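You operate a simulated robot arm through the tools that you are given. There is no shell and no other tool. Be economical: measure what you need, move in short steps, check, and stop when the job is done.

Carry out the task below with a simulated robot arm. There is one attempt and no reset: what you move stays moved.

## Task
Nest the five-colour tray's pipes by band: black together, orange together, widest outside.
Fine: six pipes stand there; each nest stands in a cell; those on the shelf stay.

It is judged by the outcome, as a careful person would: the job done as asked, and still so three seconds after it is handed in. It fails if anything else is knocked over, pushed out of place, dropped, spilled or broken.

## Robot
A 7-joint arm with a two-finger gripper, on a carriage that runs on a rail from [-0.1, -2.1] to [0.013, 0.277] (x, y) and turns from -1.868 to 3.944 rad about z. Base frame: it is fixed where the carriage stands at the start and does not move with it; the origin is on the floor, on the carriage's upright axis, x ahead of it, y to its left, z up; the surface under the hand at the start is at about z = 0.902. Lengths are in m, angles in rad, forces in N, time in s.
Its first joint turns from -2.601 to 2.601 rad. Payload 2.45 kg.
The TCP is the grasp point between the finger pads, 0.026 m short of the fingertips. In the tool frame z runs along the fingers and y along their closing line. The gripper opens to 0.096 m. The gripper's body begins 0.069 m behind the TCP.
Orientation is that of the tool frame in the base frame, as a unit quaternion [x, y, z, w]. With the fingers straight down and closing along the base's y, the tool's x points along the base's -x, its y along +y and its z along -z.

## Interface
- The arm moves only by the tool send_rows. Its argument "steps" is one flat list of numbers, 7 for each row, row after row: the shift along the tool's x, y, z in mm, then the turn, a rotation vector about the tool's x, y, z in rad, then the opening, from 0 (shut) to 1 (fully open). In form: [tx, ty, tz, ax, ay, az, gripper, tx, ty, tz, ax, ay, az, gripper, ...]. A call has 1 to 20 rows; each row is the pose to reach, as a shift and turn from the pose commanded when the call began, along the tool's axes at that moment. Rows are played at 5 a second. More than 0.05 m and 0.15 rad between two rows, or a gripper value outside its range, and nothing of the call is played. A pose out of reach is approached as far as the arm can. The call stops where the force on the tool passes 40 N (or 10 N more than at its start, if that is more) or the arm is blocked; 0.2 s more then pass. Each finger halts on what it meets, pressing with about 36 N; the grip force reading is that of the motor and also rises with nothing between the fingers. The clock runs only during rows and for 0.2 s after the last one: add rows that repeat a pose to give the fingers time. The reply holds the time, the measured pose of the TCP, the force on the tool along the base axes, the opening and the grip force, in the units named above and with some noise, with the torque about the TCP (base axes, N m) and any sound that the robot's microphone picked up, and new pictures: "pictures" is both (left out), scene, wrist or none.
- Cameras (640 x 400 px; columns grow to the right, rows downward): "scene" is now at [0.0321, 0.1804, 1.6307]; the picture's right is [0.16, -0.99, 0.00], its down [-0.59, -0.10, -0.80] and it looks along [0.79, 0.13, -0.59] (base axes); focal length 247 px, centre (320, 200). "wrist" rides on the gripper at [0.082, 0.003, -0.098] in the tool frame; the picture's right is [-0.04, 1.00, 0.00], its down [-0.73, -0.03, -0.68] and it looks along [-0.68, -0.03, 0.73] (tool axes); focal length 256 px, centre (320, 200). There is no depth. A picture from a camera that has moved, and an enlarged one, comes with that camera's place and axes in the base frame and with its lens. The place of the scene camera against the robot may be out by one fixed shift of up to 0.018 m in any direction.
- slide_trunk(by): slides the trunk up (or, below 0, down) by that many m; the arm and the scene camera ride with it, the base frame stays. It gives what a move gives, with no picture.
- base_move(legs): drives the robot by 1 to 6 legs, each [ahead, left, turn to the left] in m, m and rad, along the robot's own axes; the way and the turn of a leg run together, so that a leg with both is an arc; at most 1.5 m and 3.142 rad a leg. The arm and the cameras ride along, it lands a little off, and it stops where it bumps. It keeps to its track: a leg is cut to what the track allows. It gives what a move gives, and a new picture of the scene camera.
- pan_tilt(pan, tilt): turns the head with the scene camera to pan (to the left, within 2.705 rad either way) and tilt (down, from -0.506 to 1.204), counted from straight ahead of the robot. It gives what a move gives, and a new picture of the scene camera.
- close_up(camera, box): a new picture of the part [left, top, right, bottom] of that camera's present view, enlarged. No time passes.
- hand_in(): hands the job in; it is judged then, once.

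Go step by step. Nothing tells you exact positions but the pictures and the camera data: compare them with the known pose of the tool, close in by small moves and look again before you grip or let go. The budget is 120 turns and 260 pictures, counting those below and the enlarged ones. Unless the task says otherwise, let go and move clear before handing in, and close with one line.

The tools are called after "Emit:" as name(argument=value, ...) on one line, values as JSON. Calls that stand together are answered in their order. send_rows: Moves the arm, as the interface text tells. Its arguments: {"type":"object","properties":{"steps":{"type":"array","items":{"type":"number"}},"pictures":{"type":"string","enum":["both","scene","wrist","none"]}},"required":["steps"]} The other tools are called the same way: slide_trunk (by) slides the trunk up or down; base_move (legs) drives the base; pan_tilt (pan, tilt) turns the head that bears the scene camera; close_up (camera, box) takes an enlarged picture of a part of a camera's view; hand_in () hands the job in.

At the start:

```text
clock: 0.0
tool_pos: [0.7279, 0.5545, 1.1406]
tool_rot: [0.0, 1.0, 0.0, 0.0]
force: [-0.8, -0.2, -0.5]
moment: [-0.02, 0.0, -0.01]
finger_gap: 0.0963
grip_force: 0.0
trunk travel left (down, up): [-0.625, 0.085]
robot x, y, heading: [-0.0001, -0.0037, -0.002]
head pan, tilt: [0.162, 0.637]
```

scene: 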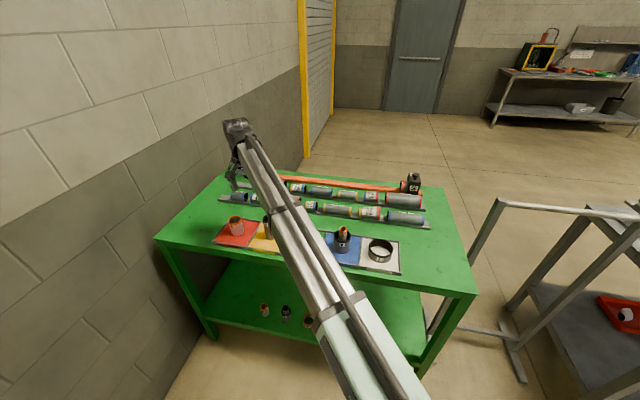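
wrist: 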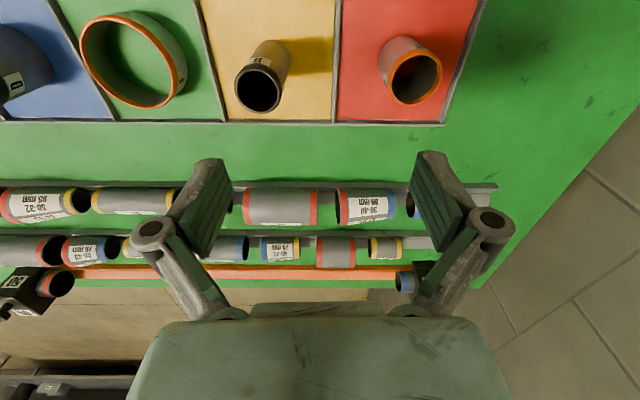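

I see a five-cell tray (red, yellow, green, blue, white) with pipes standing in it; the arm hides part of it. I'll take enlarged looks first.

Emit:
close_up(camera="scene", box=[200, 160, 440, 310])

Emit:
close_up(camera="wrist", box=[0, 0, 480, 300])

```text
2.67 times, centred on (320, 235) of scene
camera zoom: at [0.0321, 0.1804, 1.6307], right [0.16, -0.99, 0.0], down [-0.59, -0.1, -0.8], along [0.79, 0.13, -0.59], focal length 659 px, centre (320, 107)
```

zoom: 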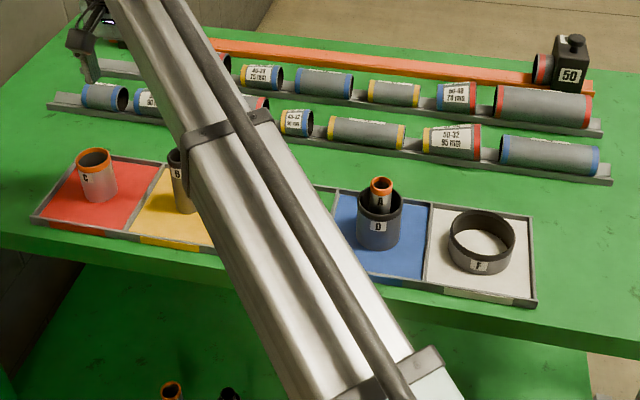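

```text
1.33 times, centred on (240, 150) of wrist
camera zoom: at [0.6452, 0.5574, 1.2382], right [0.04, 1.0, 0.0], down [0.73, -0.03, 0.68], along [0.68, -0.03, -0.73], focal length 341 px, centre (427, 267)
```

zoom: 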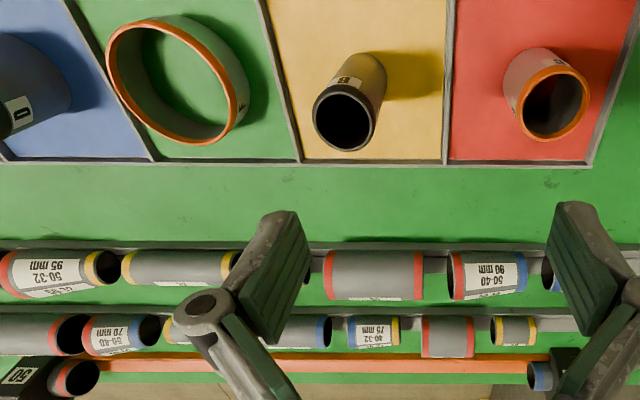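

Six lettered pipes: C (orange, red cell), B (black, yellow), E (wide orange, green), D (black) with A (orange) in it (blue), F (wide black, white). Next I draw the arm in to see the tray through the wrist camera, and shift the base left for reach.

Emit:
send_rows(steps=[30, -35, -10, 0, 0, 0, 1, 60, -70, -20, 0, 0, 0, 1, 80, -110, -30, 0, 0, 0, 1, 100, -150, -40, 0, 0, 0, 1, 120, -190, -50, 0, 0, 0, 1, 130, -230, -60, 0, 0, 0, 1], pictures="wrist")

```text
clock: 1.4
tool_pos: [0.5941, 0.3196, 1.2002]
tool_rot: [0.0, 1.0, -0.001, 0.0]
force: [0.2, 0.4, -0.1]
moment: [0.03, 0.01, 0.0]
finger_gap: 0.0962
grip_force: 0.0
trunk travel left (down, up): [-0.625, 0.085]
robot x, y, heading: [-0.0013, -0.0027, 0.003]
head pan, tilt: [0.162, 0.637]
camera wrist: at [0.5126, 0.324, 1.2967], right [0.04, 1.0, 0.0], down [0.73, -0.03, 0.68], along [0.68, -0.03, -0.73], focal length 256 px, centre (320, 200)
```

wrist: 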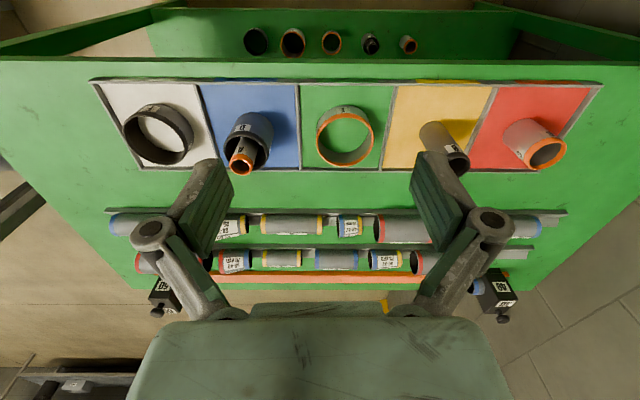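

The tray spans roughly y −0.02…0.73, x 0.63…0.80. I'll shift the base left so that all cells are well within reach.

Emit:
base_move(legs=[[0, 0.22, 0]])

Emit:
pan_tilt(pan=0.1, tilt=0.8)

Emit:
close_up(camera="wrist", box=[60, 50, 380, 250])

```text
clock: 3.1
tool_pos: [0.6057, 0.5382, 1.1996]
tool_rot: [0.001, 1.0, -0.001, 0.0]
force: [0.5, 0.1, 0.3]
moment: [0.03, -0.04, -0.02]
finger_gap: 0.0958
grip_force: 0.1
trunk travel left (down, up): [-0.625, 0.085]
robot x, y, heading: [0.0138, 0.2198, -0.003]
head pan, tilt: [0.162, 0.637]
camera scene: at [0.0429, 0.3978, 1.6307], right [0.16, -0.99, 0.0], down [-0.59, -0.09, -0.8], along [0.79, 0.13, -0.59], focal length 247 px, centre (320, 200)
```

scene: 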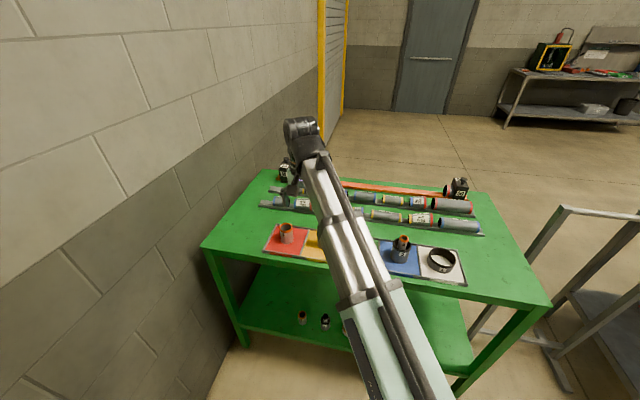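

```text
clock: 3.8
tool_pos: [0.605, 0.5367, 1.1988]
tool_rot: [0.0, 1.0, 0.0, 0.001]
force: [0.2, 0.6, 0.4]
moment: [0.0, -0.01, 0.0]
finger_gap: 0.0961
grip_force: 0.2
trunk travel left (down, up): [-0.625, 0.085]
robot x, y, heading: [0.0115, 0.2188, -0.009]
head pan, tilt: [0.099, 0.799]
camera scene: at [0.037, 0.3915, 1.6171], right [0.1, -1.0, 0.0], down [-0.71, -0.07, -0.7], along [0.69, 0.07, -0.72], focal length 247 px, centre (320, 200)
```

scene: 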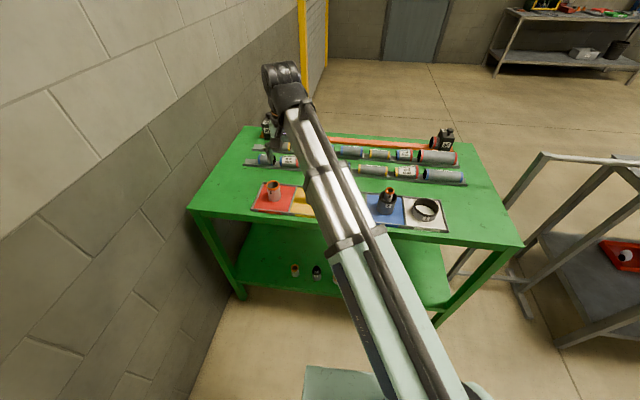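

```text
2.00 times, centred on (220, 150) of wrist
camera zoom: at [0.5241, 0.541, 1.2965], right [0.04, 1.0, 0.0], down [0.73, -0.03, 0.68], along [0.68, -0.03, -0.73], focal length 512 px, centre (520, 300)
```

zoom: 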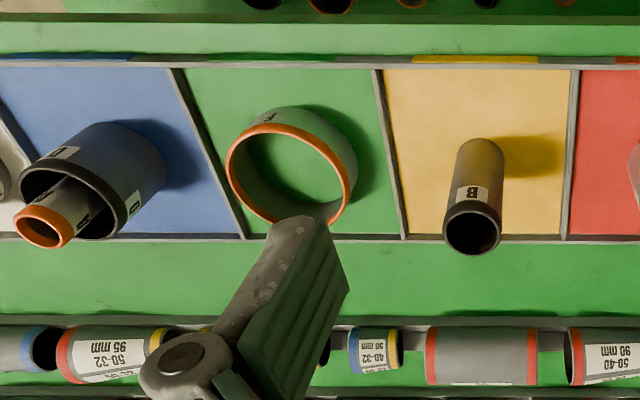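

B sits near (0.733, 0.497), E near (0.713, 0.356) and is about 98 mm wide, so it stays put. Now I hover above C, estimated at (0.727, 0.64).

Emit:
send_rows(steps=[-30, 26, 20, 0, 0, 0, 1, -60, 52, 40, 0, 0, 0, 1, -90, 78, 60, 0, 0, 0, 1, -122, 103, 80, 0, 0, 0, 1, -122, 103, 80, 0, 0, 0, 1], pictures="wrist")

```text
clock: 5.0
tool_pos: [0.7282, 0.6419, 1.1188]
tool_rot: [0.001, 1.0, 0.0, 0.0]
force: [0.9, 0.6, 0.3]
moment: [0.01, -0.02, -0.03]
finger_gap: 0.0962
grip_force: 0.0
trunk travel left (down, up): [-0.625, 0.085]
robot x, y, heading: [0.0104, 0.216, -0.004]
head pan, tilt: [0.099, 0.799]
camera wrist: at [0.6465, 0.6458, 1.2157], right [0.04, 1.0, 0.0], down [0.73, -0.03, 0.68], along [0.68, -0.03, -0.73], focal length 256 px, centre (320, 200)
```

wrist: 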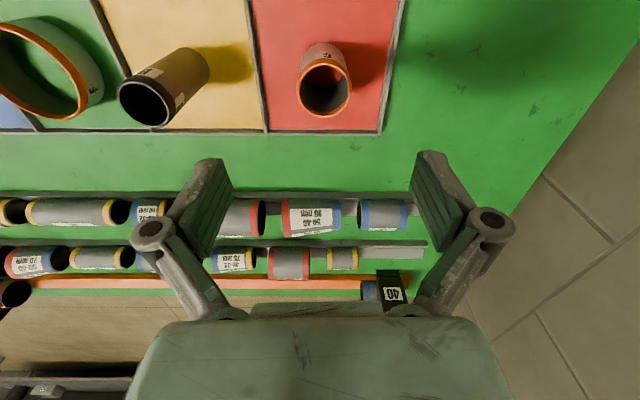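

C's rim is near (0.724, 0.647), z about 1.0, ~44 mm wide. I'll correct and come down to just above it, then look.

Emit:
send_rows(steps=[2, 2, 30, 0, 0, 0, 1, 4, 5, 60, 0, 0, 0, 1, 4, 5, 78, 0, 0, 0, 1, 4, 5, 78, 0, 0, 0, 1], pictures="wrist")

Emit:
close_up(camera="wrist", box=[160, 0, 480, 200])

```text
clock: 6.0
tool_pos: [0.7249, 0.6434, 1.0425]
tool_rot: [0.0, 1.0, -0.001, 0.0]
force: [0.8, -1.3, 0.1]
moment: [0.02, 0.02, -0.01]
finger_gap: 0.0961
grip_force: 0.0
trunk travel left (down, up): [-0.625, 0.085]
robot x, y, heading: [0.0102, 0.2147, 0.001]
head pan, tilt: [0.099, 0.799]
camera wrist: at [0.6441, 0.6481, 1.1389], right [0.04, 1.0, 0.0], down [0.73, -0.03, 0.68], along [0.68, -0.03, -0.73], focal length 256 px, centre (320, 200)
```

wrist: 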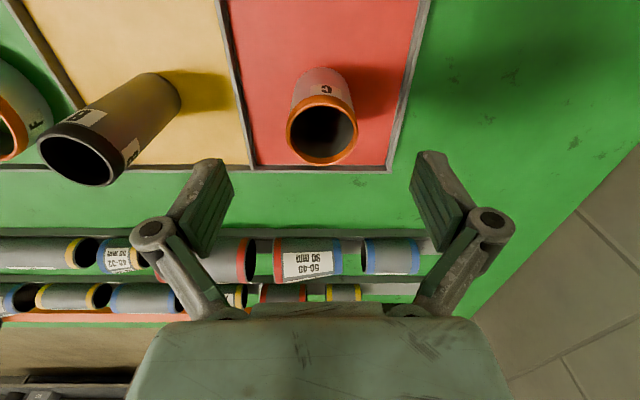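

```text
2.00 times, centred on (320, 100) of wrist
camera zoom: at [0.6441, 0.6481, 1.1389], right [0.04, 1.0, 0.0], down [0.73, -0.03, 0.68], along [0.68, -0.03, -0.73], focal length 512 px, centre (320, 400)
```

zoom: 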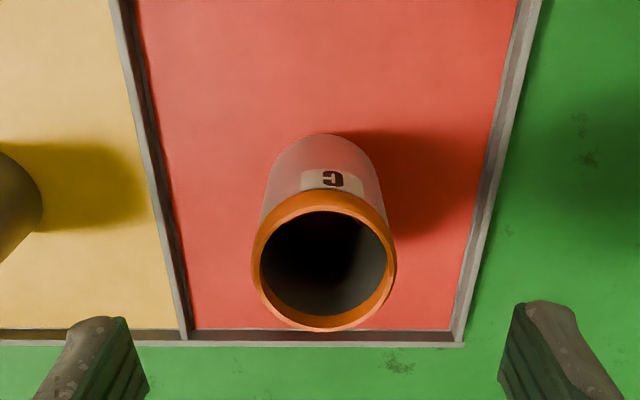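

Triangulating the two views, C's axis is about (0.736, 0.645), rim z≈0.964, OD≈53 mm. I'll shift and go down part-way, then check.

Emit:
send_rows(steps=[-6, 1, 25, 0, 0, 0, 1, -11, 2, 50, 0, 0, 0, 1, -11, 2, 50, 0, 0, 0, 1], pictures="both")

```text
clock: 6.8
tool_pos: [0.7355, 0.6461, 0.9885]
tool_rot: [0.001, 1.0, 0.0, 0.0]
force: [-0.3, -0.2, -0.1]
moment: [0.0, 0.01, -0.02]
finger_gap: 0.0959
grip_force: 0.1
trunk travel left (down, up): [-0.625, 0.085]
robot x, y, heading: [0.0135, 0.2188, -0.003]
head pan, tilt: [0.099, 0.799]
camera scene: at [0.0371, 0.3915, 1.617], right [0.1, -1.0, 0.0], down [-0.71, -0.07, -0.7], along [0.69, 0.07, -0.72], focal length 247 px, centre (320, 200)
camera wrist: at [0.6537, 0.6512, 1.0866], right [0.04, 1.0, 0.0], down [0.73, -0.03, 0.68], along [0.68, -0.03, -0.73], focal length 256 px, centre (320, 200)
```

scene: 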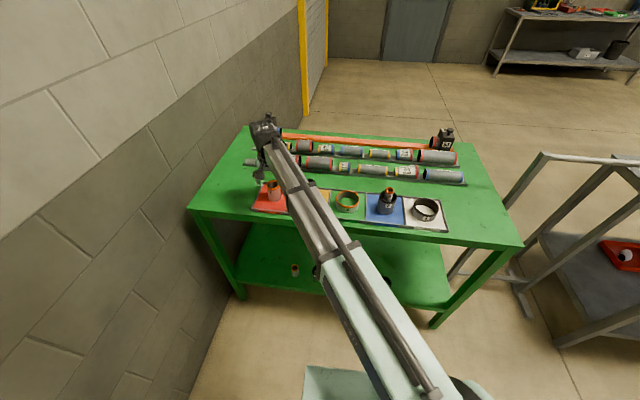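
wrist: 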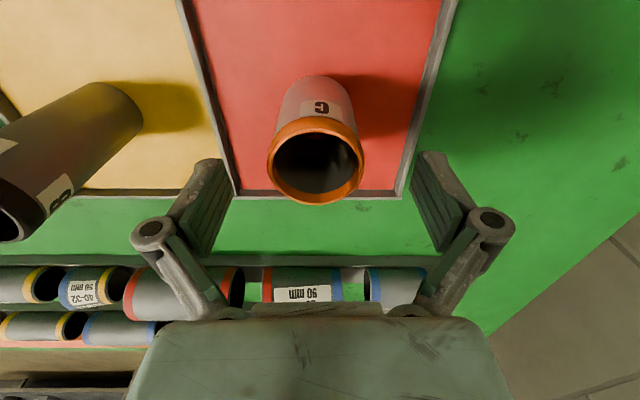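

C is centred between the fingers (about (0.737, 0.645), rim z 0.964). I descend to grip just below the rim and close.

Emit:
send_rows(steps=[-1, -1, 20, 0, 0, 0, 1, -1, -1, 36, 0, 0, 0, 1, -1, -1, 36, 0, 0, 0, 1, -1, -1, 36, 0, 0, 0, 0.45, -1, -1, 36, 0, 0, 0, 0.45, -1, -1, 36, 0, 0, 0, 0.45], pictures="wrist")

```text
clock: 8.2
tool_pos: [0.7355, 0.6462, 0.9562]
tool_rot: [0.0, 1.0, 0.0, 0.0]
force: [1.5, 0.0, 4.2]
moment: [0.01, -0.01, 0.06]
finger_gap: 0.0503
grip_force: 35.7
trunk travel left (down, up): [-0.625, 0.085]
robot x, y, heading: [0.0098, 0.2148, -0.004]
head pan, tilt: [0.099, 0.799]
camera wrist: at [0.6542, 0.6498, 1.0524], right [0.04, 1.0, 0.0], down [0.73, -0.03, 0.68], along [0.68, -0.03, -0.73], focal length 256 px, centre (320, 200)
```

wrist: 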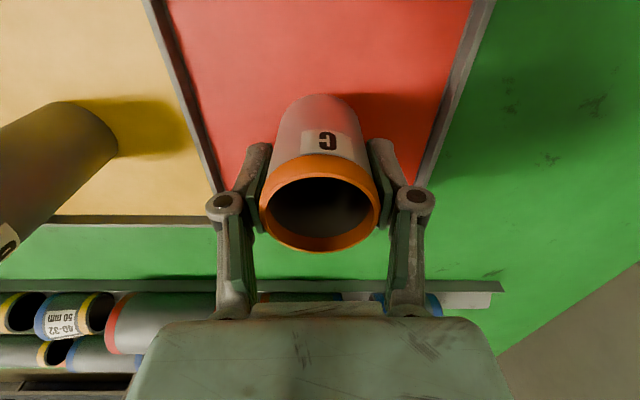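

C is gripped at 50 mm. I lift it 150 mm and carry it toward E.

Emit:
send_rows(steps=[0, 0, -40, 0, 0, 0, 0.45, 0, 0, -80, 0, 0, 0, 0.45, 0, 0, -120, 0, 0, 0, 0.45, 0, 0, -150, 0, 0, 0, 0.45, 0, -40, -150, 0, 0, 0, 0.45, 0, -80, -150, 0, 0, 0, 0.45, 0, -120, -150, 0, 0, 0, 0.45, 0, -160, -150, 0, 0, 0, 0.45, 3, -200, -150, 0, 0, 0, 0.45, 6, -240, -150, 0, 0, 0, 0.45, 10, -280, -150, 0, 0, 0, 0.45, 10, -280, -150, 0, 0, 0, 0.45], pictures="both")

Emit:
close_up(camera="wrist", box=[160, 0, 480, 200])

```text
clock: 10.8
tool_pos: [0.7252, 0.3642, 1.1066]
tool_rot: [0.001, 1.0, 0.0, 0.0]
force: [0.9, 0.1, -2.1]
moment: [-0.03, 0.02, 0.01]
finger_gap: 0.0504
grip_force: 35.5
trunk travel left (down, up): [-0.625, 0.085]
robot x, y, heading: [0.0126, 0.2152, 0.001]
head pan, tilt: [0.099, 0.799]
camera scene: at [0.0372, 0.3913, 1.617], right [0.1, -1.0, 0.0], down [-0.71, -0.07, -0.7], along [0.69, 0.07, -0.72], focal length 247 px, centre (320, 200)
camera wrist: at [0.6441, 0.3689, 1.2026], right [0.04, 1.0, 0.0], down [0.73, -0.03, 0.68], along [0.68, -0.03, -0.73], focal length 256 px, centre (320, 200)
```

scene: 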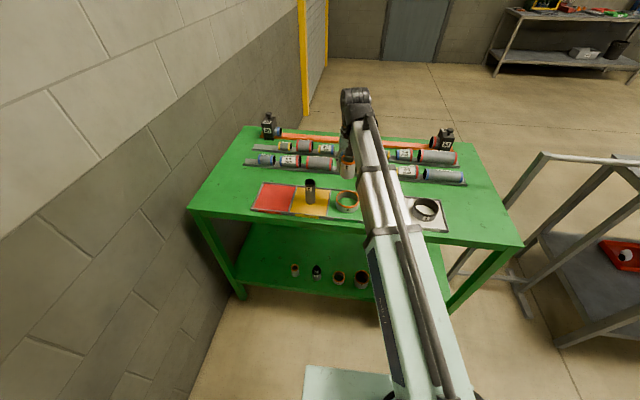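
wrist: 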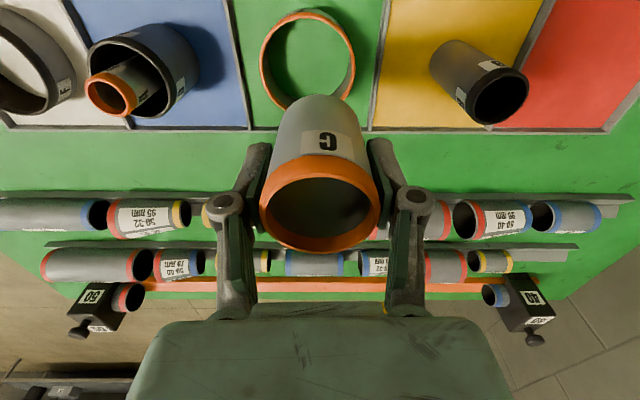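

```text
2.00 times, centred on (320, 100) of wrist
camera zoom: at [0.6441, 0.3689, 1.2026], right [0.04, 1.0, 0.0], down [0.73, -0.03, 0.68], along [0.68, -0.03, -0.73], focal length 512 px, centre (320, 400)
```

zoom: 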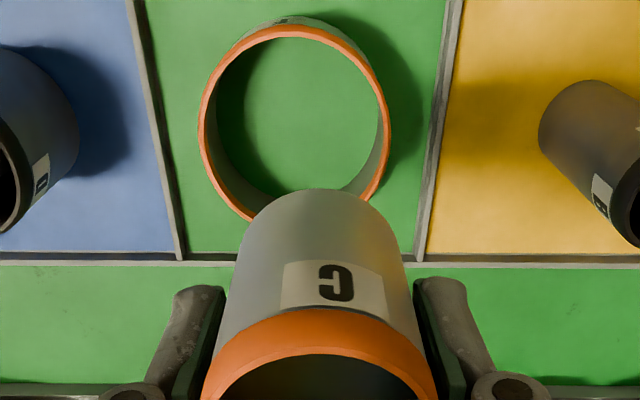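

C hangs over E; held this deep, the fingertips would dip inside E's rim. I'll set C back in the red cell and regrip it nearer the rim, checking E with an enlarged look meanwhile.

Emit:
send_rows(steps=[0, 40, 0, 0, 0, 0, 0.45, -3, 80, 0, 0, 0, 0, 0.45, -6, 120, 0, 0, 0, 0, 0.45, -10, 160, 0, 0, 0, 0, 0.45, -10, 200, 0, 0, 0, 0, 0.45, -10, 240, 0, 0, 0, 0, 0.45, -10, 280, 0, 0, 0, 0, 0.45, -10, 280, 45, 0, 0, 0, 0.45, -10, 280, 90, 0, 0, 0, 0.45, -10, 280, 130, 0, 0, 0, 0.45, -10, 280, 145, 0, 0, 0, 0.45, -10, 280, 149, 0, 0, 0, 0.45, -10, 280, 149, 0, 0, 0, 0.45], pictures="wrist")

Emit:
close_up(camera="scene", box=[230, 150, 470, 300])

```text
clock: 13.6
tool_pos: [0.735, 0.6466, 0.9559]
tool_rot: [0.001, 1.0, 0.0, 0.001]
force: [0.1, 1.8, 3.0]
moment: [-0.05, -0.01, 0.01]
finger_gap: 0.0502
grip_force: 36.2
trunk travel left (down, up): [-0.625, 0.085]
robot x, y, heading: [0.0125, 0.216, 0.0]
head pan, tilt: [0.099, 0.799]
camera wrist: at [0.6538, 0.6509, 1.0524], right [0.04, 1.0, 0.0], down [0.73, -0.03, 0.68], along [0.68, -0.03, -0.73], focal length 256 px, centre (320, 200)
```

wrist: 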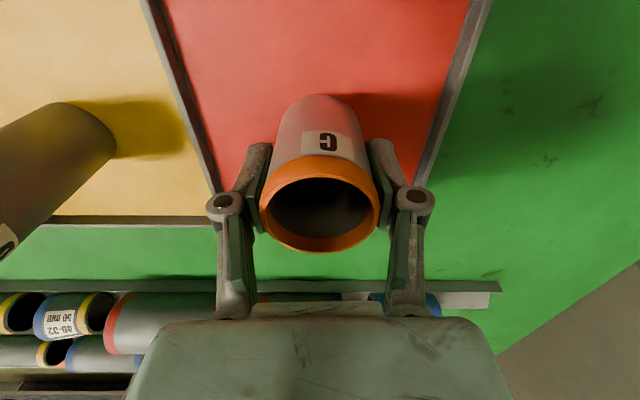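

```text
2.67 times, centred on (350, 225) of scene
camera zoom: at [0.0368, 0.3915, 1.6171], right [0.1, -1.0, 0.0], down [-0.71, -0.07, -0.7], along [0.69, 0.07, -0.72], focal length 659 px, centre (240, 133)
```

zoom: 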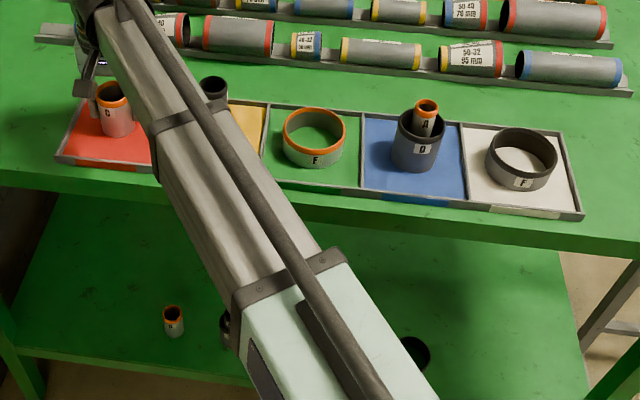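

C is back down. E's rim is about 0.935–0.95 high, so regripping with tips near 0.950 keeps them clear of it.

Emit:
send_rows(steps=[0, 0, 0, 0, 0, 0, 0.7, 0, 0, 0, 0, 0, 0, 0.7, 0, 0, -10, 0, 0, 0, 0.7, 0, 0, -19, 0, 0, 0, 0.7, 0, 0, -19, 0, 0, 0, 0.7, 0, 0, -19, 0, 0, 0, 0.45, 0, 0, -19, 0, 0, 0, 0.45, 0, 0, -19, 0, 0, 0, 0.45], pictures="wrist")

```text
clock: 15.4
tool_pos: [0.7358, 0.6467, 0.9731]
tool_rot: [0.0, 1.0, 0.0, 0.0]
force: [0.1, 1.3, 2.7]
moment: [0.0, 0.01, 0.01]
finger_gap: 0.0502
grip_force: 36.0
trunk travel left (down, up): [-0.625, 0.085]
robot x, y, heading: [0.0135, 0.2185, -0.0]
head pan, tilt: [0.099, 0.799]
camera wrist: at [0.6543, 0.6508, 1.0717], right [0.04, 1.0, 0.0], down [0.73, -0.03, 0.68], along [0.68, -0.03, -0.73], focal length 256 px, centre (320, 200)
```

wrist: 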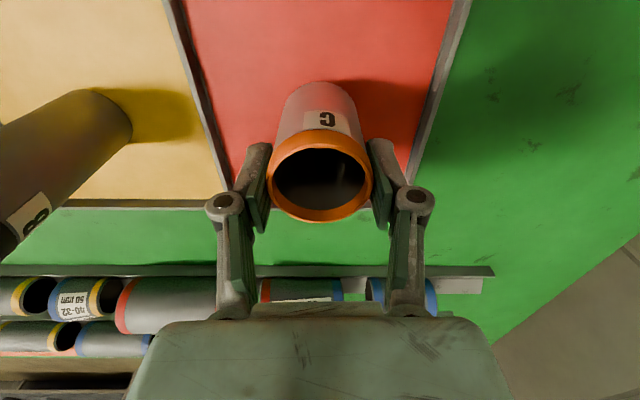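

Regripped. Lift, carry to above E at about (0.712, 0.357), and stop with C's foot a little above E's rim.

Emit:
send_rows(steps=[0, 0, -45, 0, 0, 0, 0.45, 0, 0, -90, 0, 0, 0, 0.45, 0, 0, -135, 0, 0, 0, 0.45, 0, -45, -140, 0, 0, 0, 0.45, 0, -90, -140, 0, 0, 0, 0.45, 0, -135, -140, 0, 0, 0, 0.45, 5, -180, -140, 0, 0, 0, 0.45, 12, -225, -140, 0, 0, 0, 0.45, 18, -260, -140, 0, 0, 0, 0.45, 24, -290, -140, 0, 0, 0, 0.45, 24, -290, -110, 0, 0, 0, 0.45, 24, -290, -80, 0, 0, 0, 0.45, 24, -290, -80, 0, 0, 0, 0.45], pictures="wrist")

Emit:
close_up(camera="wrist", box=[200, 0, 440, 150])

Emit:
close_up(camera="scene", box=[270, 140, 430, 240])

```text
clock: 18.2
tool_pos: [0.7103, 0.3567, 1.0556]
tool_rot: [0.001, 1.0, 0.0, -0.001]
force: [0.1, 0.0, -2.0]
moment: [0.03, -0.01, -0.01]
finger_gap: 0.0503
grip_force: 36.2
trunk travel left (down, up): [-0.625, 0.085]
robot x, y, heading: [0.0117, 0.2194, -0.001]
head pan, tilt: [0.099, 0.799]
camera wrist: at [0.629, 0.3608, 1.1528], right [0.04, 1.0, 0.0], down [0.73, -0.03, 0.68], along [0.68, -0.03, -0.73], focal length 256 px, centre (320, 200)
```

wrist: 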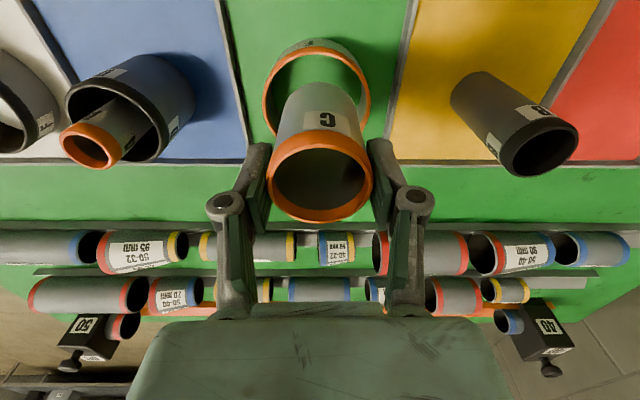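

```text
2.67 times, centred on (320, 75) of wrist
camera zoom: at [0.629, 0.3608, 1.1528], right [0.04, 1.0, 0.0], down [0.73, -0.03, 0.68], along [0.68, -0.03, -0.73], focal length 683 px, centre (320, 533)
```

zoom: 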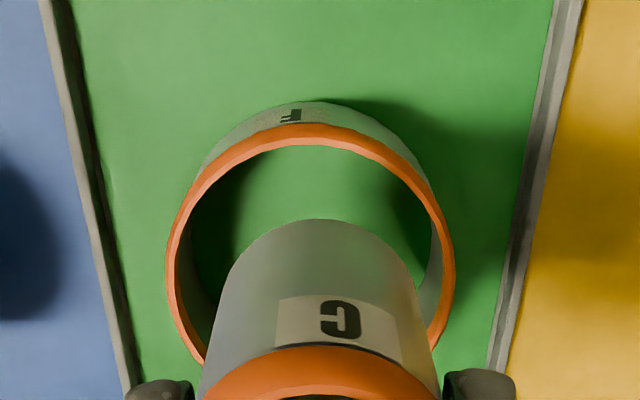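

```text
4.00 times, centred on (350, 190) of scene
camera zoom: at [0.0373, 0.3915, 1.617], right [0.1, -1.0, 0.0], down [-0.71, -0.07, -0.7], along [0.69, 0.07, -0.72], focal length 988 px, centre (200, 240)
```

zoom: 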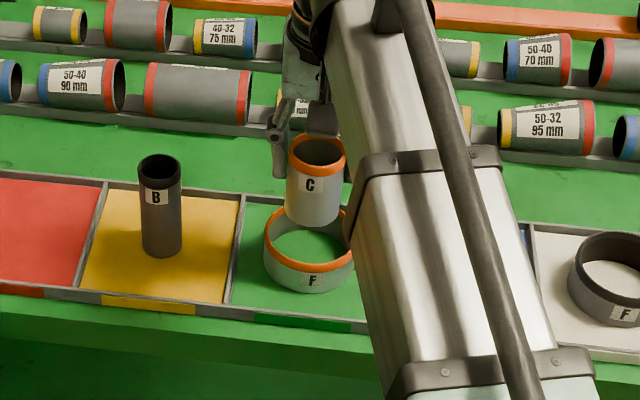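

C hangs just off E's centre (E about 6 mm further ahead and 4 mm right), with about 15 mm play all round. I correct and lower it to the floor gently.

Emit:
send_rows(steps=[-6, -4, 0, 0, 0, 0, 0.45, -6, -4, 25, 0, 0, 0, 0.45, -6, -4, 50, 0, 0, 0, 0.45, -6, -4, 68, 0, 0, 0, 0.45, -6, -4, 76, 0, 0, 0, 0.45, -6, -4, 80, 0, 0, 0, 0.45, -6, -4, 80, 0, 0, 0, 0.45], pictures="wrist")

Emit:
close_up(camera="scene", box=[270, 140, 430, 240])

```text
clock: 19.8
tool_pos: [0.7162, 0.3506, 0.9749]
tool_rot: [0.001, 1.0, 0.0, 0.0]
force: [0.1, 0.0, -2.4]
moment: [0.0, -0.02, -0.02]
finger_gap: 0.0502
grip_force: 36.3
trunk travel left (down, up): [-0.625, 0.085]
robot x, y, heading: [0.01, 0.2195, 0.002]
head pan, tilt: [0.099, 0.799]
camera wrist: at [0.6351, 0.3554, 1.0719], right [0.04, 1.0, 0.0], down [0.73, -0.03, 0.68], along [0.68, -0.03, -0.73], focal length 256 px, centre (320, 200)
```

wrist: 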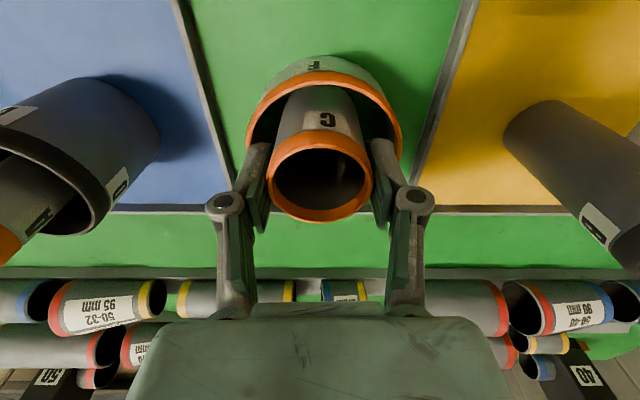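

```text
4.00 times, centred on (350, 190) of scene
camera zoom: at [0.0372, 0.3915, 1.617], right [0.1, -1.0, 0.0], down [-0.71, -0.07, -0.7], along [0.69, 0.07, -0.72], focal length 988 px, centre (200, 240)
```

zoom: 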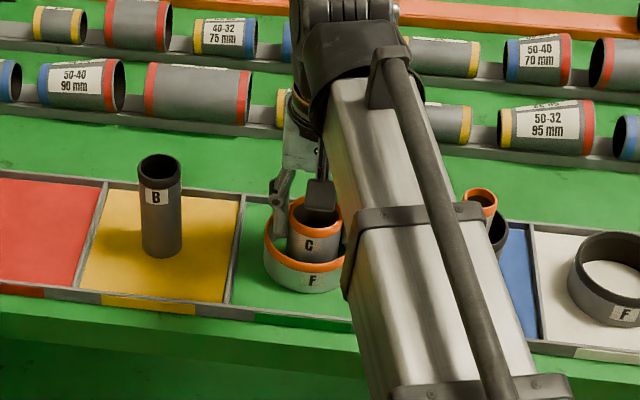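

C is inside E, not yet touching the floor. I lower a few more mm, watching force.

Emit:
send_rows(steps=[0, 0, 1.5, 0, 0, 0, 0.45, 0, 0, 3, 0, 0, 0, 0.45, 0, 0, 3, 0, 0, 0, 0.45], pictures="none")

```text
clock: 20.6
tool_pos: [0.715, 0.3524, 0.9745]
tool_rot: [0.001, 1.0, -0.001, 0.002]
force: [1.4, 0.2, 25.4]
moment: [0.05, -0.02, 0.25]
finger_gap: 0.0503
grip_force: 35.6
trunk travel left (down, up): [-0.625, 0.085]
robot x, y, heading: [0.0109, 0.2173, -0.001]
head pan, tilt: [0.099, 0.799]
```

Contact with the floor. I relax, open a little and rise clear.

Emit:
send_rows(steps=[0, 0, -2, 0, 0, 0, 0.45, 0, 0, -2, 0, 0, 0, 0.6, 0, 0, -2, 0, 0, 0, 0.6, 0, 0, -15, 0, 0, 0, 0.6, 0, 0, -40, 0, 0, 0, 0.6, 0, 0, -80, 0, 0, 0, 0.6, 0, 0, -120, 0, 0, 0, 1, 0, 0, -120, 0, 0, 0, 1], pictures="wrist")

Emit:
close_up(camera="wrist", box=[0, 0, 440, 200])

```text
clock: 22.4
tool_pos: [0.7156, 0.352, 1.0927]
tool_rot: [0.001, 1.0, 0.0, 0.0]
force: [0.3, -0.2, 0.0]
moment: [0.0, -0.02, 0.02]
finger_gap: 0.0959
grip_force: 0.0
trunk travel left (down, up): [-0.625, 0.085]
robot x, y, heading: [0.01, 0.2185, -0.001]
head pan, tilt: [0.099, 0.799]
camera wrist: at [0.6346, 0.3565, 1.1897], right [0.04, 1.0, 0.0], down [0.73, -0.03, 0.68], along [0.68, -0.03, -0.73], focal length 256 px, centre (320, 200)
```

wrist: 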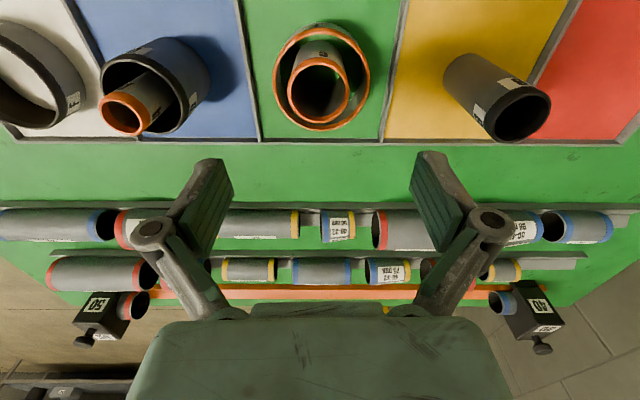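

```text
1.45 times, centred on (220, 100) of wrist
camera zoom: at [0.6346, 0.3565, 1.1897], right [0.04, 1.0, 0.0], down [0.73, -0.03, 0.68], along [0.68, -0.03, -0.73], focal length 372 px, centre (466, 346)
```

zoom: 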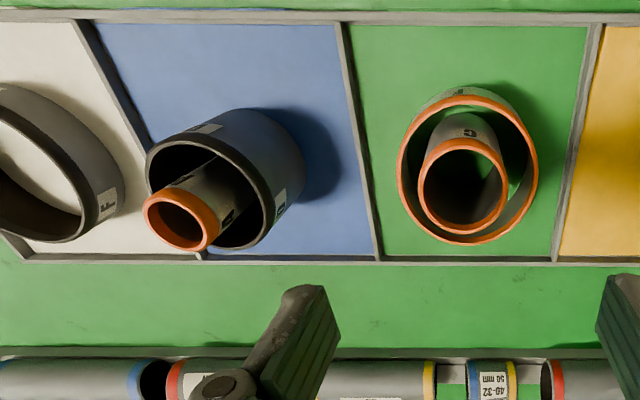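

C sits in E. Now I hover over A (about (0.717, 0.195)) to measure it.

Emit:
send_rows(steps=[0, -40, 0, 0, 0, 0, 1, 0, -80, 0, 0, 0, 0, 1, 0, -120, 0, 0, 0, 0, 1, 0, -155, 0, 0, 0, 0, 1, 0, -155, 0, 0, 0, 0, 1], pictures="wrist")

Emit:
close_up(camera="wrist", box=[200, 0, 440, 150])

Emit:
close_up(camera="scene", box=[310, 150, 470, 250])

```text
clock: 23.6
tool_pos: [0.7158, 0.1977, 1.0932]
tool_rot: [0.0, 1.0, -0.001, 0.0]
force: [-0.2, -0.3, 0.2]
moment: [0.01, -0.01, 0.02]
finger_gap: 0.0962
grip_force: 0.2
trunk travel left (down, up): [-0.625, 0.085]
robot x, y, heading: [0.0107, 0.2204, 0.001]
head pan, tilt: [0.099, 0.799]
camera wrist: at [0.635, 0.2012, 1.1902], right [0.04, 1.0, 0.0], down [0.73, -0.03, 0.68], along [0.68, -0.03, -0.73], focal length 256 px, centre (320, 200)
```

wrist: 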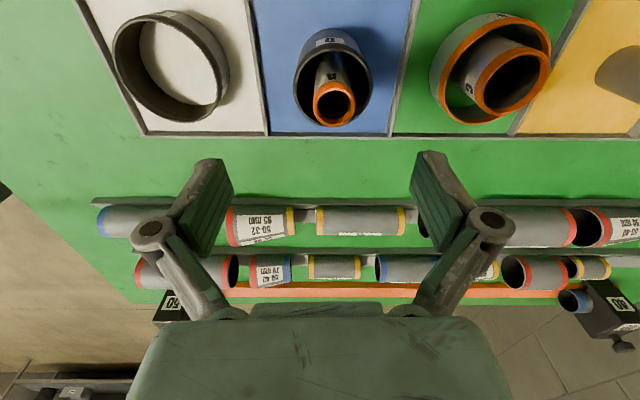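

```text
2.67 times, centred on (320, 75) of wrist
camera zoom: at [0.635, 0.2012, 1.1902], right [0.04, 1.0, 0.0], down [0.73, -0.03, 0.68], along [0.68, -0.03, -0.73], focal length 683 px, centre (320, 533)
```

zoom: 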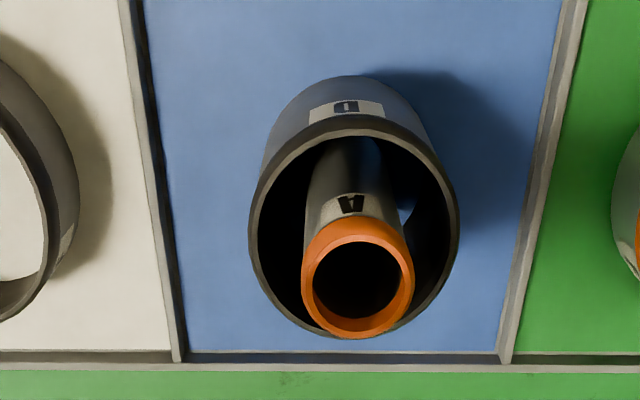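

```text
4.00 times, centred on (390, 200) of scene
camera zoom: at [0.037, 0.3913, 1.6171], right [0.1, -1.0, 0.0], down [-0.71, -0.07, -0.7], along [0.69, 0.07, -0.72], focal length 988 px, centre (40, 200)
```

zoom: 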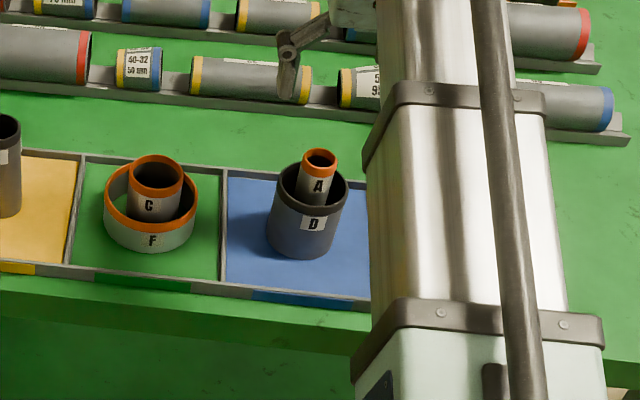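

A: axis about (0.712, 0.207), rim z≈1.007, OD≈30 mm; D's rim ≈0.976, OD≈65 mm. I go lower over A and check alignment.

Emit:
send_rows(steps=[3, 8, 25, 0, 0, 0, 1, 3, 8, 45, 0, 0, 0, 1, 3, 8, 45, 0, 0, 0, 0.8], pictures="wrist")

Emit:
close_up(camera="wrist", box=[200, 50, 440, 200])

```text
clock: 24.4
tool_pos: [0.714, 0.2058, 1.0458]
tool_rot: [0.001, 1.0, 0.0, 0.0]
force: [0.3, -0.9, -0.1]
moment: [0.02, -0.01, -0.02]
finger_gap: 0.0768
grip_force: 0.1
trunk travel left (down, up): [-0.625, 0.085]
robot x, y, heading: [0.0063, 0.2179, -0.002]
head pan, tilt: [0.099, 0.799]
camera wrist: at [0.6325, 0.2099, 1.1437], right [0.04, 1.0, 0.0], down [0.73, -0.03, 0.68], along [0.68, -0.03, -0.73], focal length 256 px, centre (320, 200)
```

wrist: 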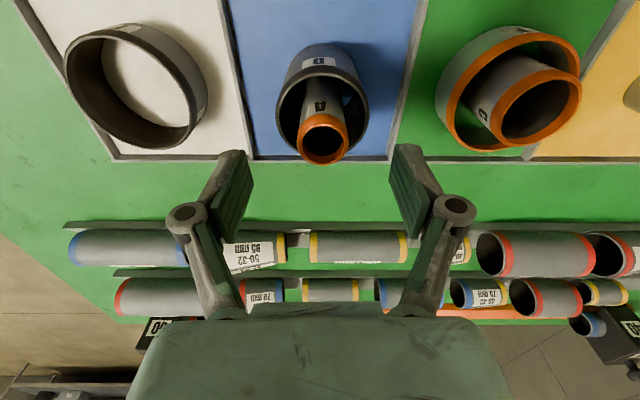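

```text
2.67 times, centred on (320, 125) of wrist
camera zoom: at [0.6325, 0.2099, 1.1437], right [0.04, 1.0, 0.0], down [0.73, -0.03, 0.68], along [0.68, -0.03, -0.73], focal length 683 px, centre (320, 400)
```

zoom: 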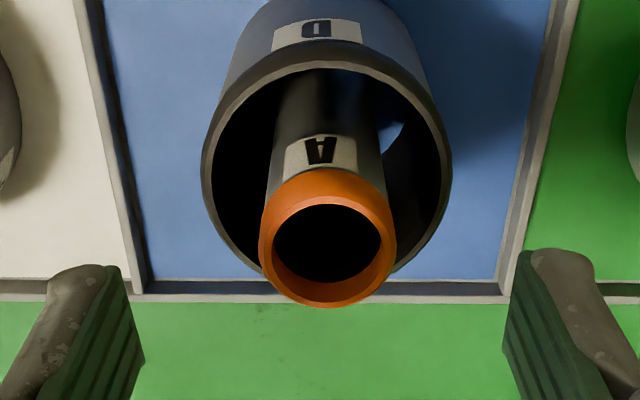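

Aligned; A's rim at z≈1.008. I descend to TCP z≈1.008 (tips above D's rim) and close.

Emit:
send_rows(steps=[0, 0, 20, 0, 0, 0, 0.8, 0, 0, 37, 0, 0, 0, 0.8, 0, 0, 37, 0, 0, 0, 0.8, 0, 0, 37, 0, 0, 0, 0.25, 0, 0, 37, 0, 0, 0, 0.25, 0, 0, 37, 0, 0, 0, 0.25], pictures="wrist")

```text
clock: 25.8
tool_pos: [0.7127, 0.2061, 1.0089]
tool_rot: [0.0, 1.0, 0.0, 0.0]
force: [-0.6, 1.6, 2.6]
moment: [0.12, -0.05, -0.02]
finger_gap: 0.0289
grip_force: 36.0
trunk travel left (down, up): [-0.625, 0.085]
robot x, y, heading: [0.0107, 0.2159, -0.0]
head pan, tilt: [0.099, 0.799]
camera wrist: at [0.6311, 0.2091, 1.1069], right [0.04, 1.0, 0.0], down [0.73, -0.03, 0.68], along [0.68, -0.03, -0.73], focal length 256 px, centre (320, 200)
```

wrist: 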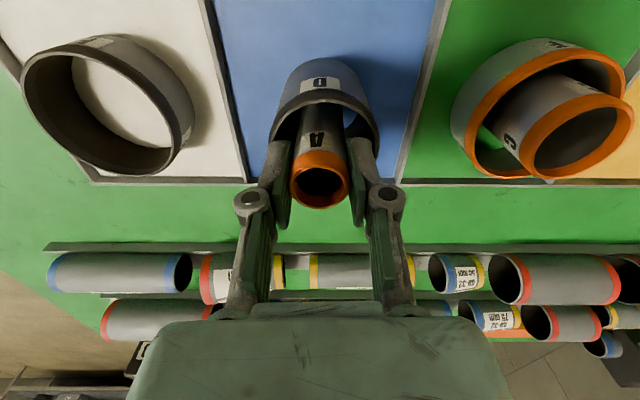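

A held at 29 mm. Lift it clear of D and bring it over C, foot just above C's rim.

Emit:
send_rows(steps=[0, 0, -30, 0, 0, 0, 0.25, 0, 0, -70, 0, 0, 0, 0.25, 0, 0, -110, 0, 0, 0, 0.25, 0, 40, -110, 0, 0, 0, 0.25, 0, 80, -110, 0, 0, 0, 0.25, -2, 120, -110, 0, 0, 0, 0.25, -3, 146, -110, 0, 0, 0, 0.25, -3, 146, -85, 0, 0, 0, 0.25, -3, 146, -85, 0, 0, 0, 0.25], pictures="wrist")

Emit:
close_up(camera="wrist", box=[200, 0, 440, 150])

Emit:
close_up(camera="scene", box=[270, 140, 430, 240])

```text
clock: 27.8
tool_pos: [0.7171, 0.3524, 1.0949]
tool_rot: [0.001, 1.0, 0.0, 0.0]
force: [0.2, -0.7, -1.2]
moment: [0.03, -0.02, 0.01]
finger_gap: 0.0291
grip_force: 36.7
trunk travel left (down, up): [-0.625, 0.085]
robot x, y, heading: [0.0136, 0.2192, -0.002]
head pan, tilt: [0.099, 0.799]
camera wrist: at [0.6351, 0.3552, 1.1918], right [0.04, 1.0, 0.0], down [0.73, -0.03, 0.68], along [0.68, -0.03, -0.73], focal length 256 px, centre (320, 200)
```

wrist: 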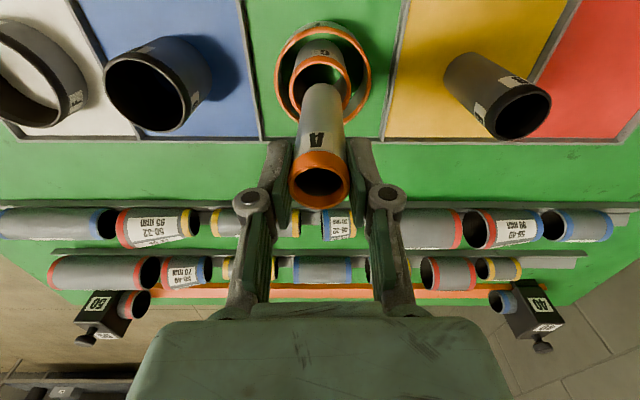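

```text
2.67 times, centred on (320, 75) of wrist
camera zoom: at [0.6351, 0.3552, 1.1918], right [0.04, 1.0, 0.0], down [0.73, -0.03, 0.68], along [0.68, -0.03, -0.73], focal length 683 px, centre (320, 533)
```

zoom: 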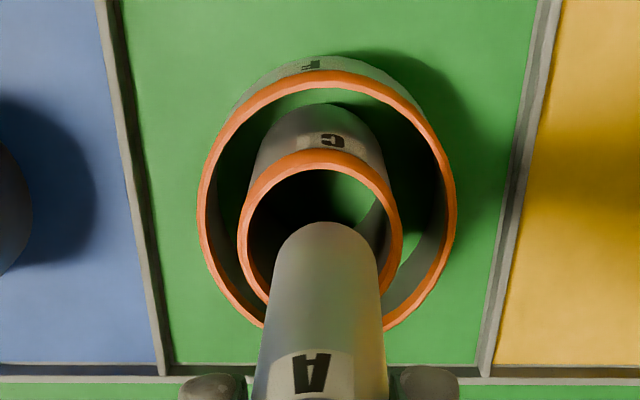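

```text
4.00 times, centred on (350, 190) of scene
camera zoom: at [0.0373, 0.3915, 1.617], right [0.1, -1.0, 0.0], down [-0.71, -0.07, -0.7], along [0.69, 0.07, -0.72], focal length 988 px, centre (200, 240)
```

zoom: 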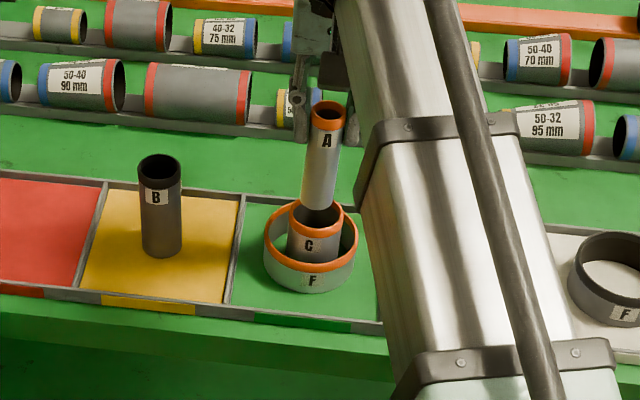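

A's foot is within 2 mm of C's axis (C slightly right and nearer). I correct that and lower A into C.

Emit:
send_rows(steps=[2, -2, 0, 0, 0, 0, 0.25, 2, -2, 15, 0, 0, 0, 0.25, 2, -2, 30, 0, 0, 0, 0.25, 2, -2, 50, 0, 0, 0, 0.25, 2, -2, 70, 0, 0, 0, 0.25, 2, -2, 82, 0, 0, 0, 0.25, 2, -2, 84, 0, 0, 0, 0.25, 2, -2, 86, 0, 0, 0, 0.25], pictures="wrist")

Emit:
close_up(camera="scene", box=[270, 140, 430, 240])

```text
clock: 29.6
tool_pos: [0.7143, 0.3477, 1.0098]
tool_rot: [0.001, 1.0, 0.0, 0.0]
force: [-0.2, 0.3, 1.2]
moment: [-0.01, -0.02, -0.02]
finger_gap: 0.0288
grip_force: 35.9
trunk travel left (down, up): [-0.625, 0.085]
robot x, y, heading: [0.0087, 0.2196, -0.0]
head pan, tilt: [0.099, 0.799]
camera wrist: at [0.633, 0.3515, 1.1069], right [0.04, 1.0, 0.0], down [0.73, -0.03, 0.68], along [0.68, -0.03, -0.73], focal length 256 px, centre (320, 200)
```

wrist: 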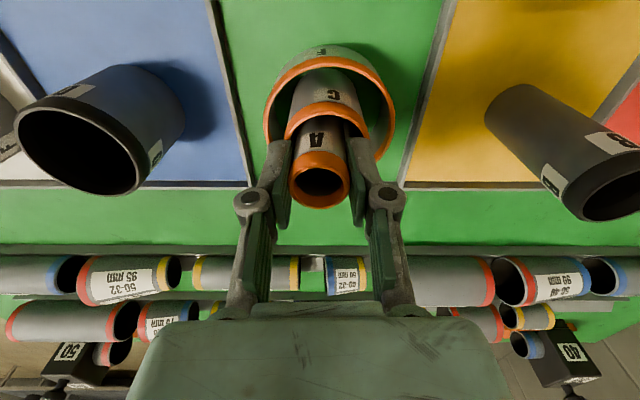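

```text
4.00 times, centred on (350, 190) of scene
camera zoom: at [0.0369, 0.3915, 1.6171], right [0.1, -1.0, 0.0], down [-0.71, -0.07, -0.7], along [0.69, 0.07, -0.72], focal length 988 px, centre (200, 240)
```

zoom: 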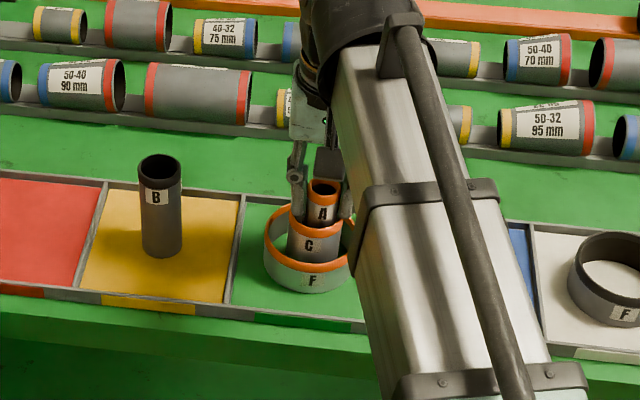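

A stands in C, just touching the floor. I let go, rise, and go on toward D.

Emit:
send_rows(steps=[0, 0, 0.5, 0, 0, 0, 0.25, 0, 0, 0, 0, 0, 0, 0.45, 0, 0, 0, 0, 0, 0, 0.45, 0, 0, -15, 0, 0, 0, 0.45, 0, 0, -45, 0, 0, 0, 0.45, 0, 0, -85, 0, 0, 0, 0.6, 0, -40, -85, 0, 0, 0, 1, 0, -80, -85, 0, 0, 0, 1, 0, -120, -85, 0, 0, 0, 1, 0, -142, -85, 0, 0, 0, 1, 0, -142, -85, 0, 0, 0, 1], pictures="wrist")

Emit:
close_up(camera="wrist", box=[80, 0, 560, 200])

```text
clock: 32.0
tool_pos: [0.7124, 0.2063, 1.0944]
tool_rot: [0.001, 1.0, 0.0, 0.0]
force: [-0.6, 0.1, -0.1]
moment: [-0.02, 0.01, 0.04]
finger_gap: 0.096
grip_force: 0.0
trunk travel left (down, up): [-0.625, 0.085]
robot x, y, heading: [0.0086, 0.2175, -0.001]
head pan, tilt: [0.099, 0.799]
camera wrist: at [0.6315, 0.2105, 1.1908], right [0.04, 1.0, 0.0], down [0.73, -0.03, 0.68], along [0.68, -0.03, -0.73], focal length 256 px, centre (320, 200)
```

wrist: 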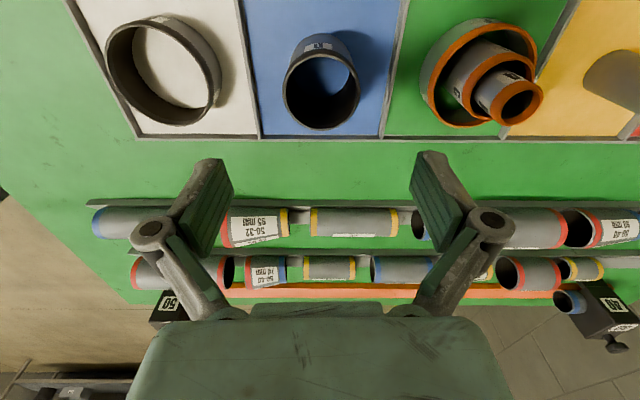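

```text
1.33 times, centred on (320, 100) of wrist
camera zoom: at [0.6315, 0.2105, 1.1908], right [0.04, 1.0, 0.0], down [0.73, -0.03, 0.68], along [0.68, -0.03, -0.73], focal length 341 px, centre (320, 333)
```

zoom: 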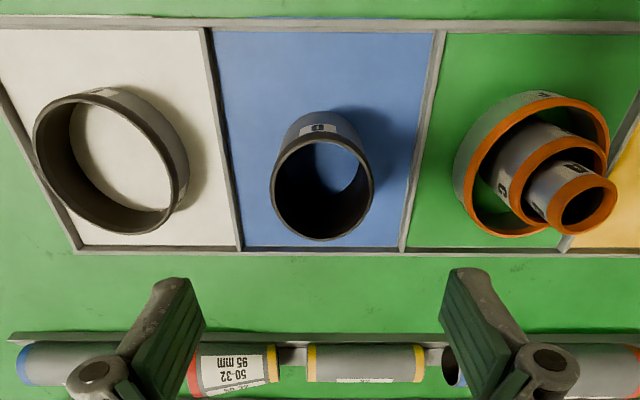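

The orange nest stands in the green cell. D's axis is about (0.712, 0.207), rim ≈0.976; I go down and grip it near the rim.

Emit:
send_rows(steps=[0, 0, 40, 0, 0, 0, 1, 0, 0, 80, 0, 0, 0, 1, 0, 0, 112, 0, 0, 0, 1, 0, 0, 112, 0, 0, 0, 1, 0, 0, 112, 0, 0, 0, 0.58, 0, 0, 112, 0, 0, 0, 0.58, 0, 0, 112, 0, 0, 0, 0.58], pictures="wrist")

```text
clock: 33.6
tool_pos: [0.7157, 0.2053, 0.9831]
tool_rot: [0.001, 1.0, 0.0, 0.0]
force: [1.5, 1.9, 4.2]
moment: [0.2, -0.19, 0.07]
finger_gap: 0.0652
grip_force: 35.7
trunk travel left (down, up): [-0.625, 0.085]
robot x, y, heading: [0.0091, 0.2182, -0.004]
head pan, tilt: [0.099, 0.799]
camera wrist: at [0.6339, 0.209, 1.0803], right [0.04, 1.0, 0.0], down [0.73, -0.03, 0.68], along [0.68, -0.03, -0.73], focal length 256 px, centre (320, 200)
```

wrist: 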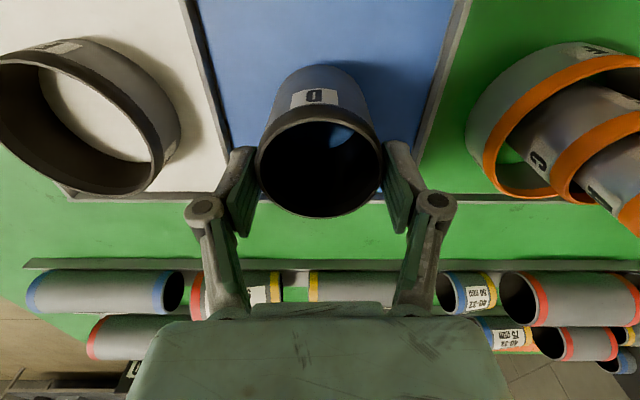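

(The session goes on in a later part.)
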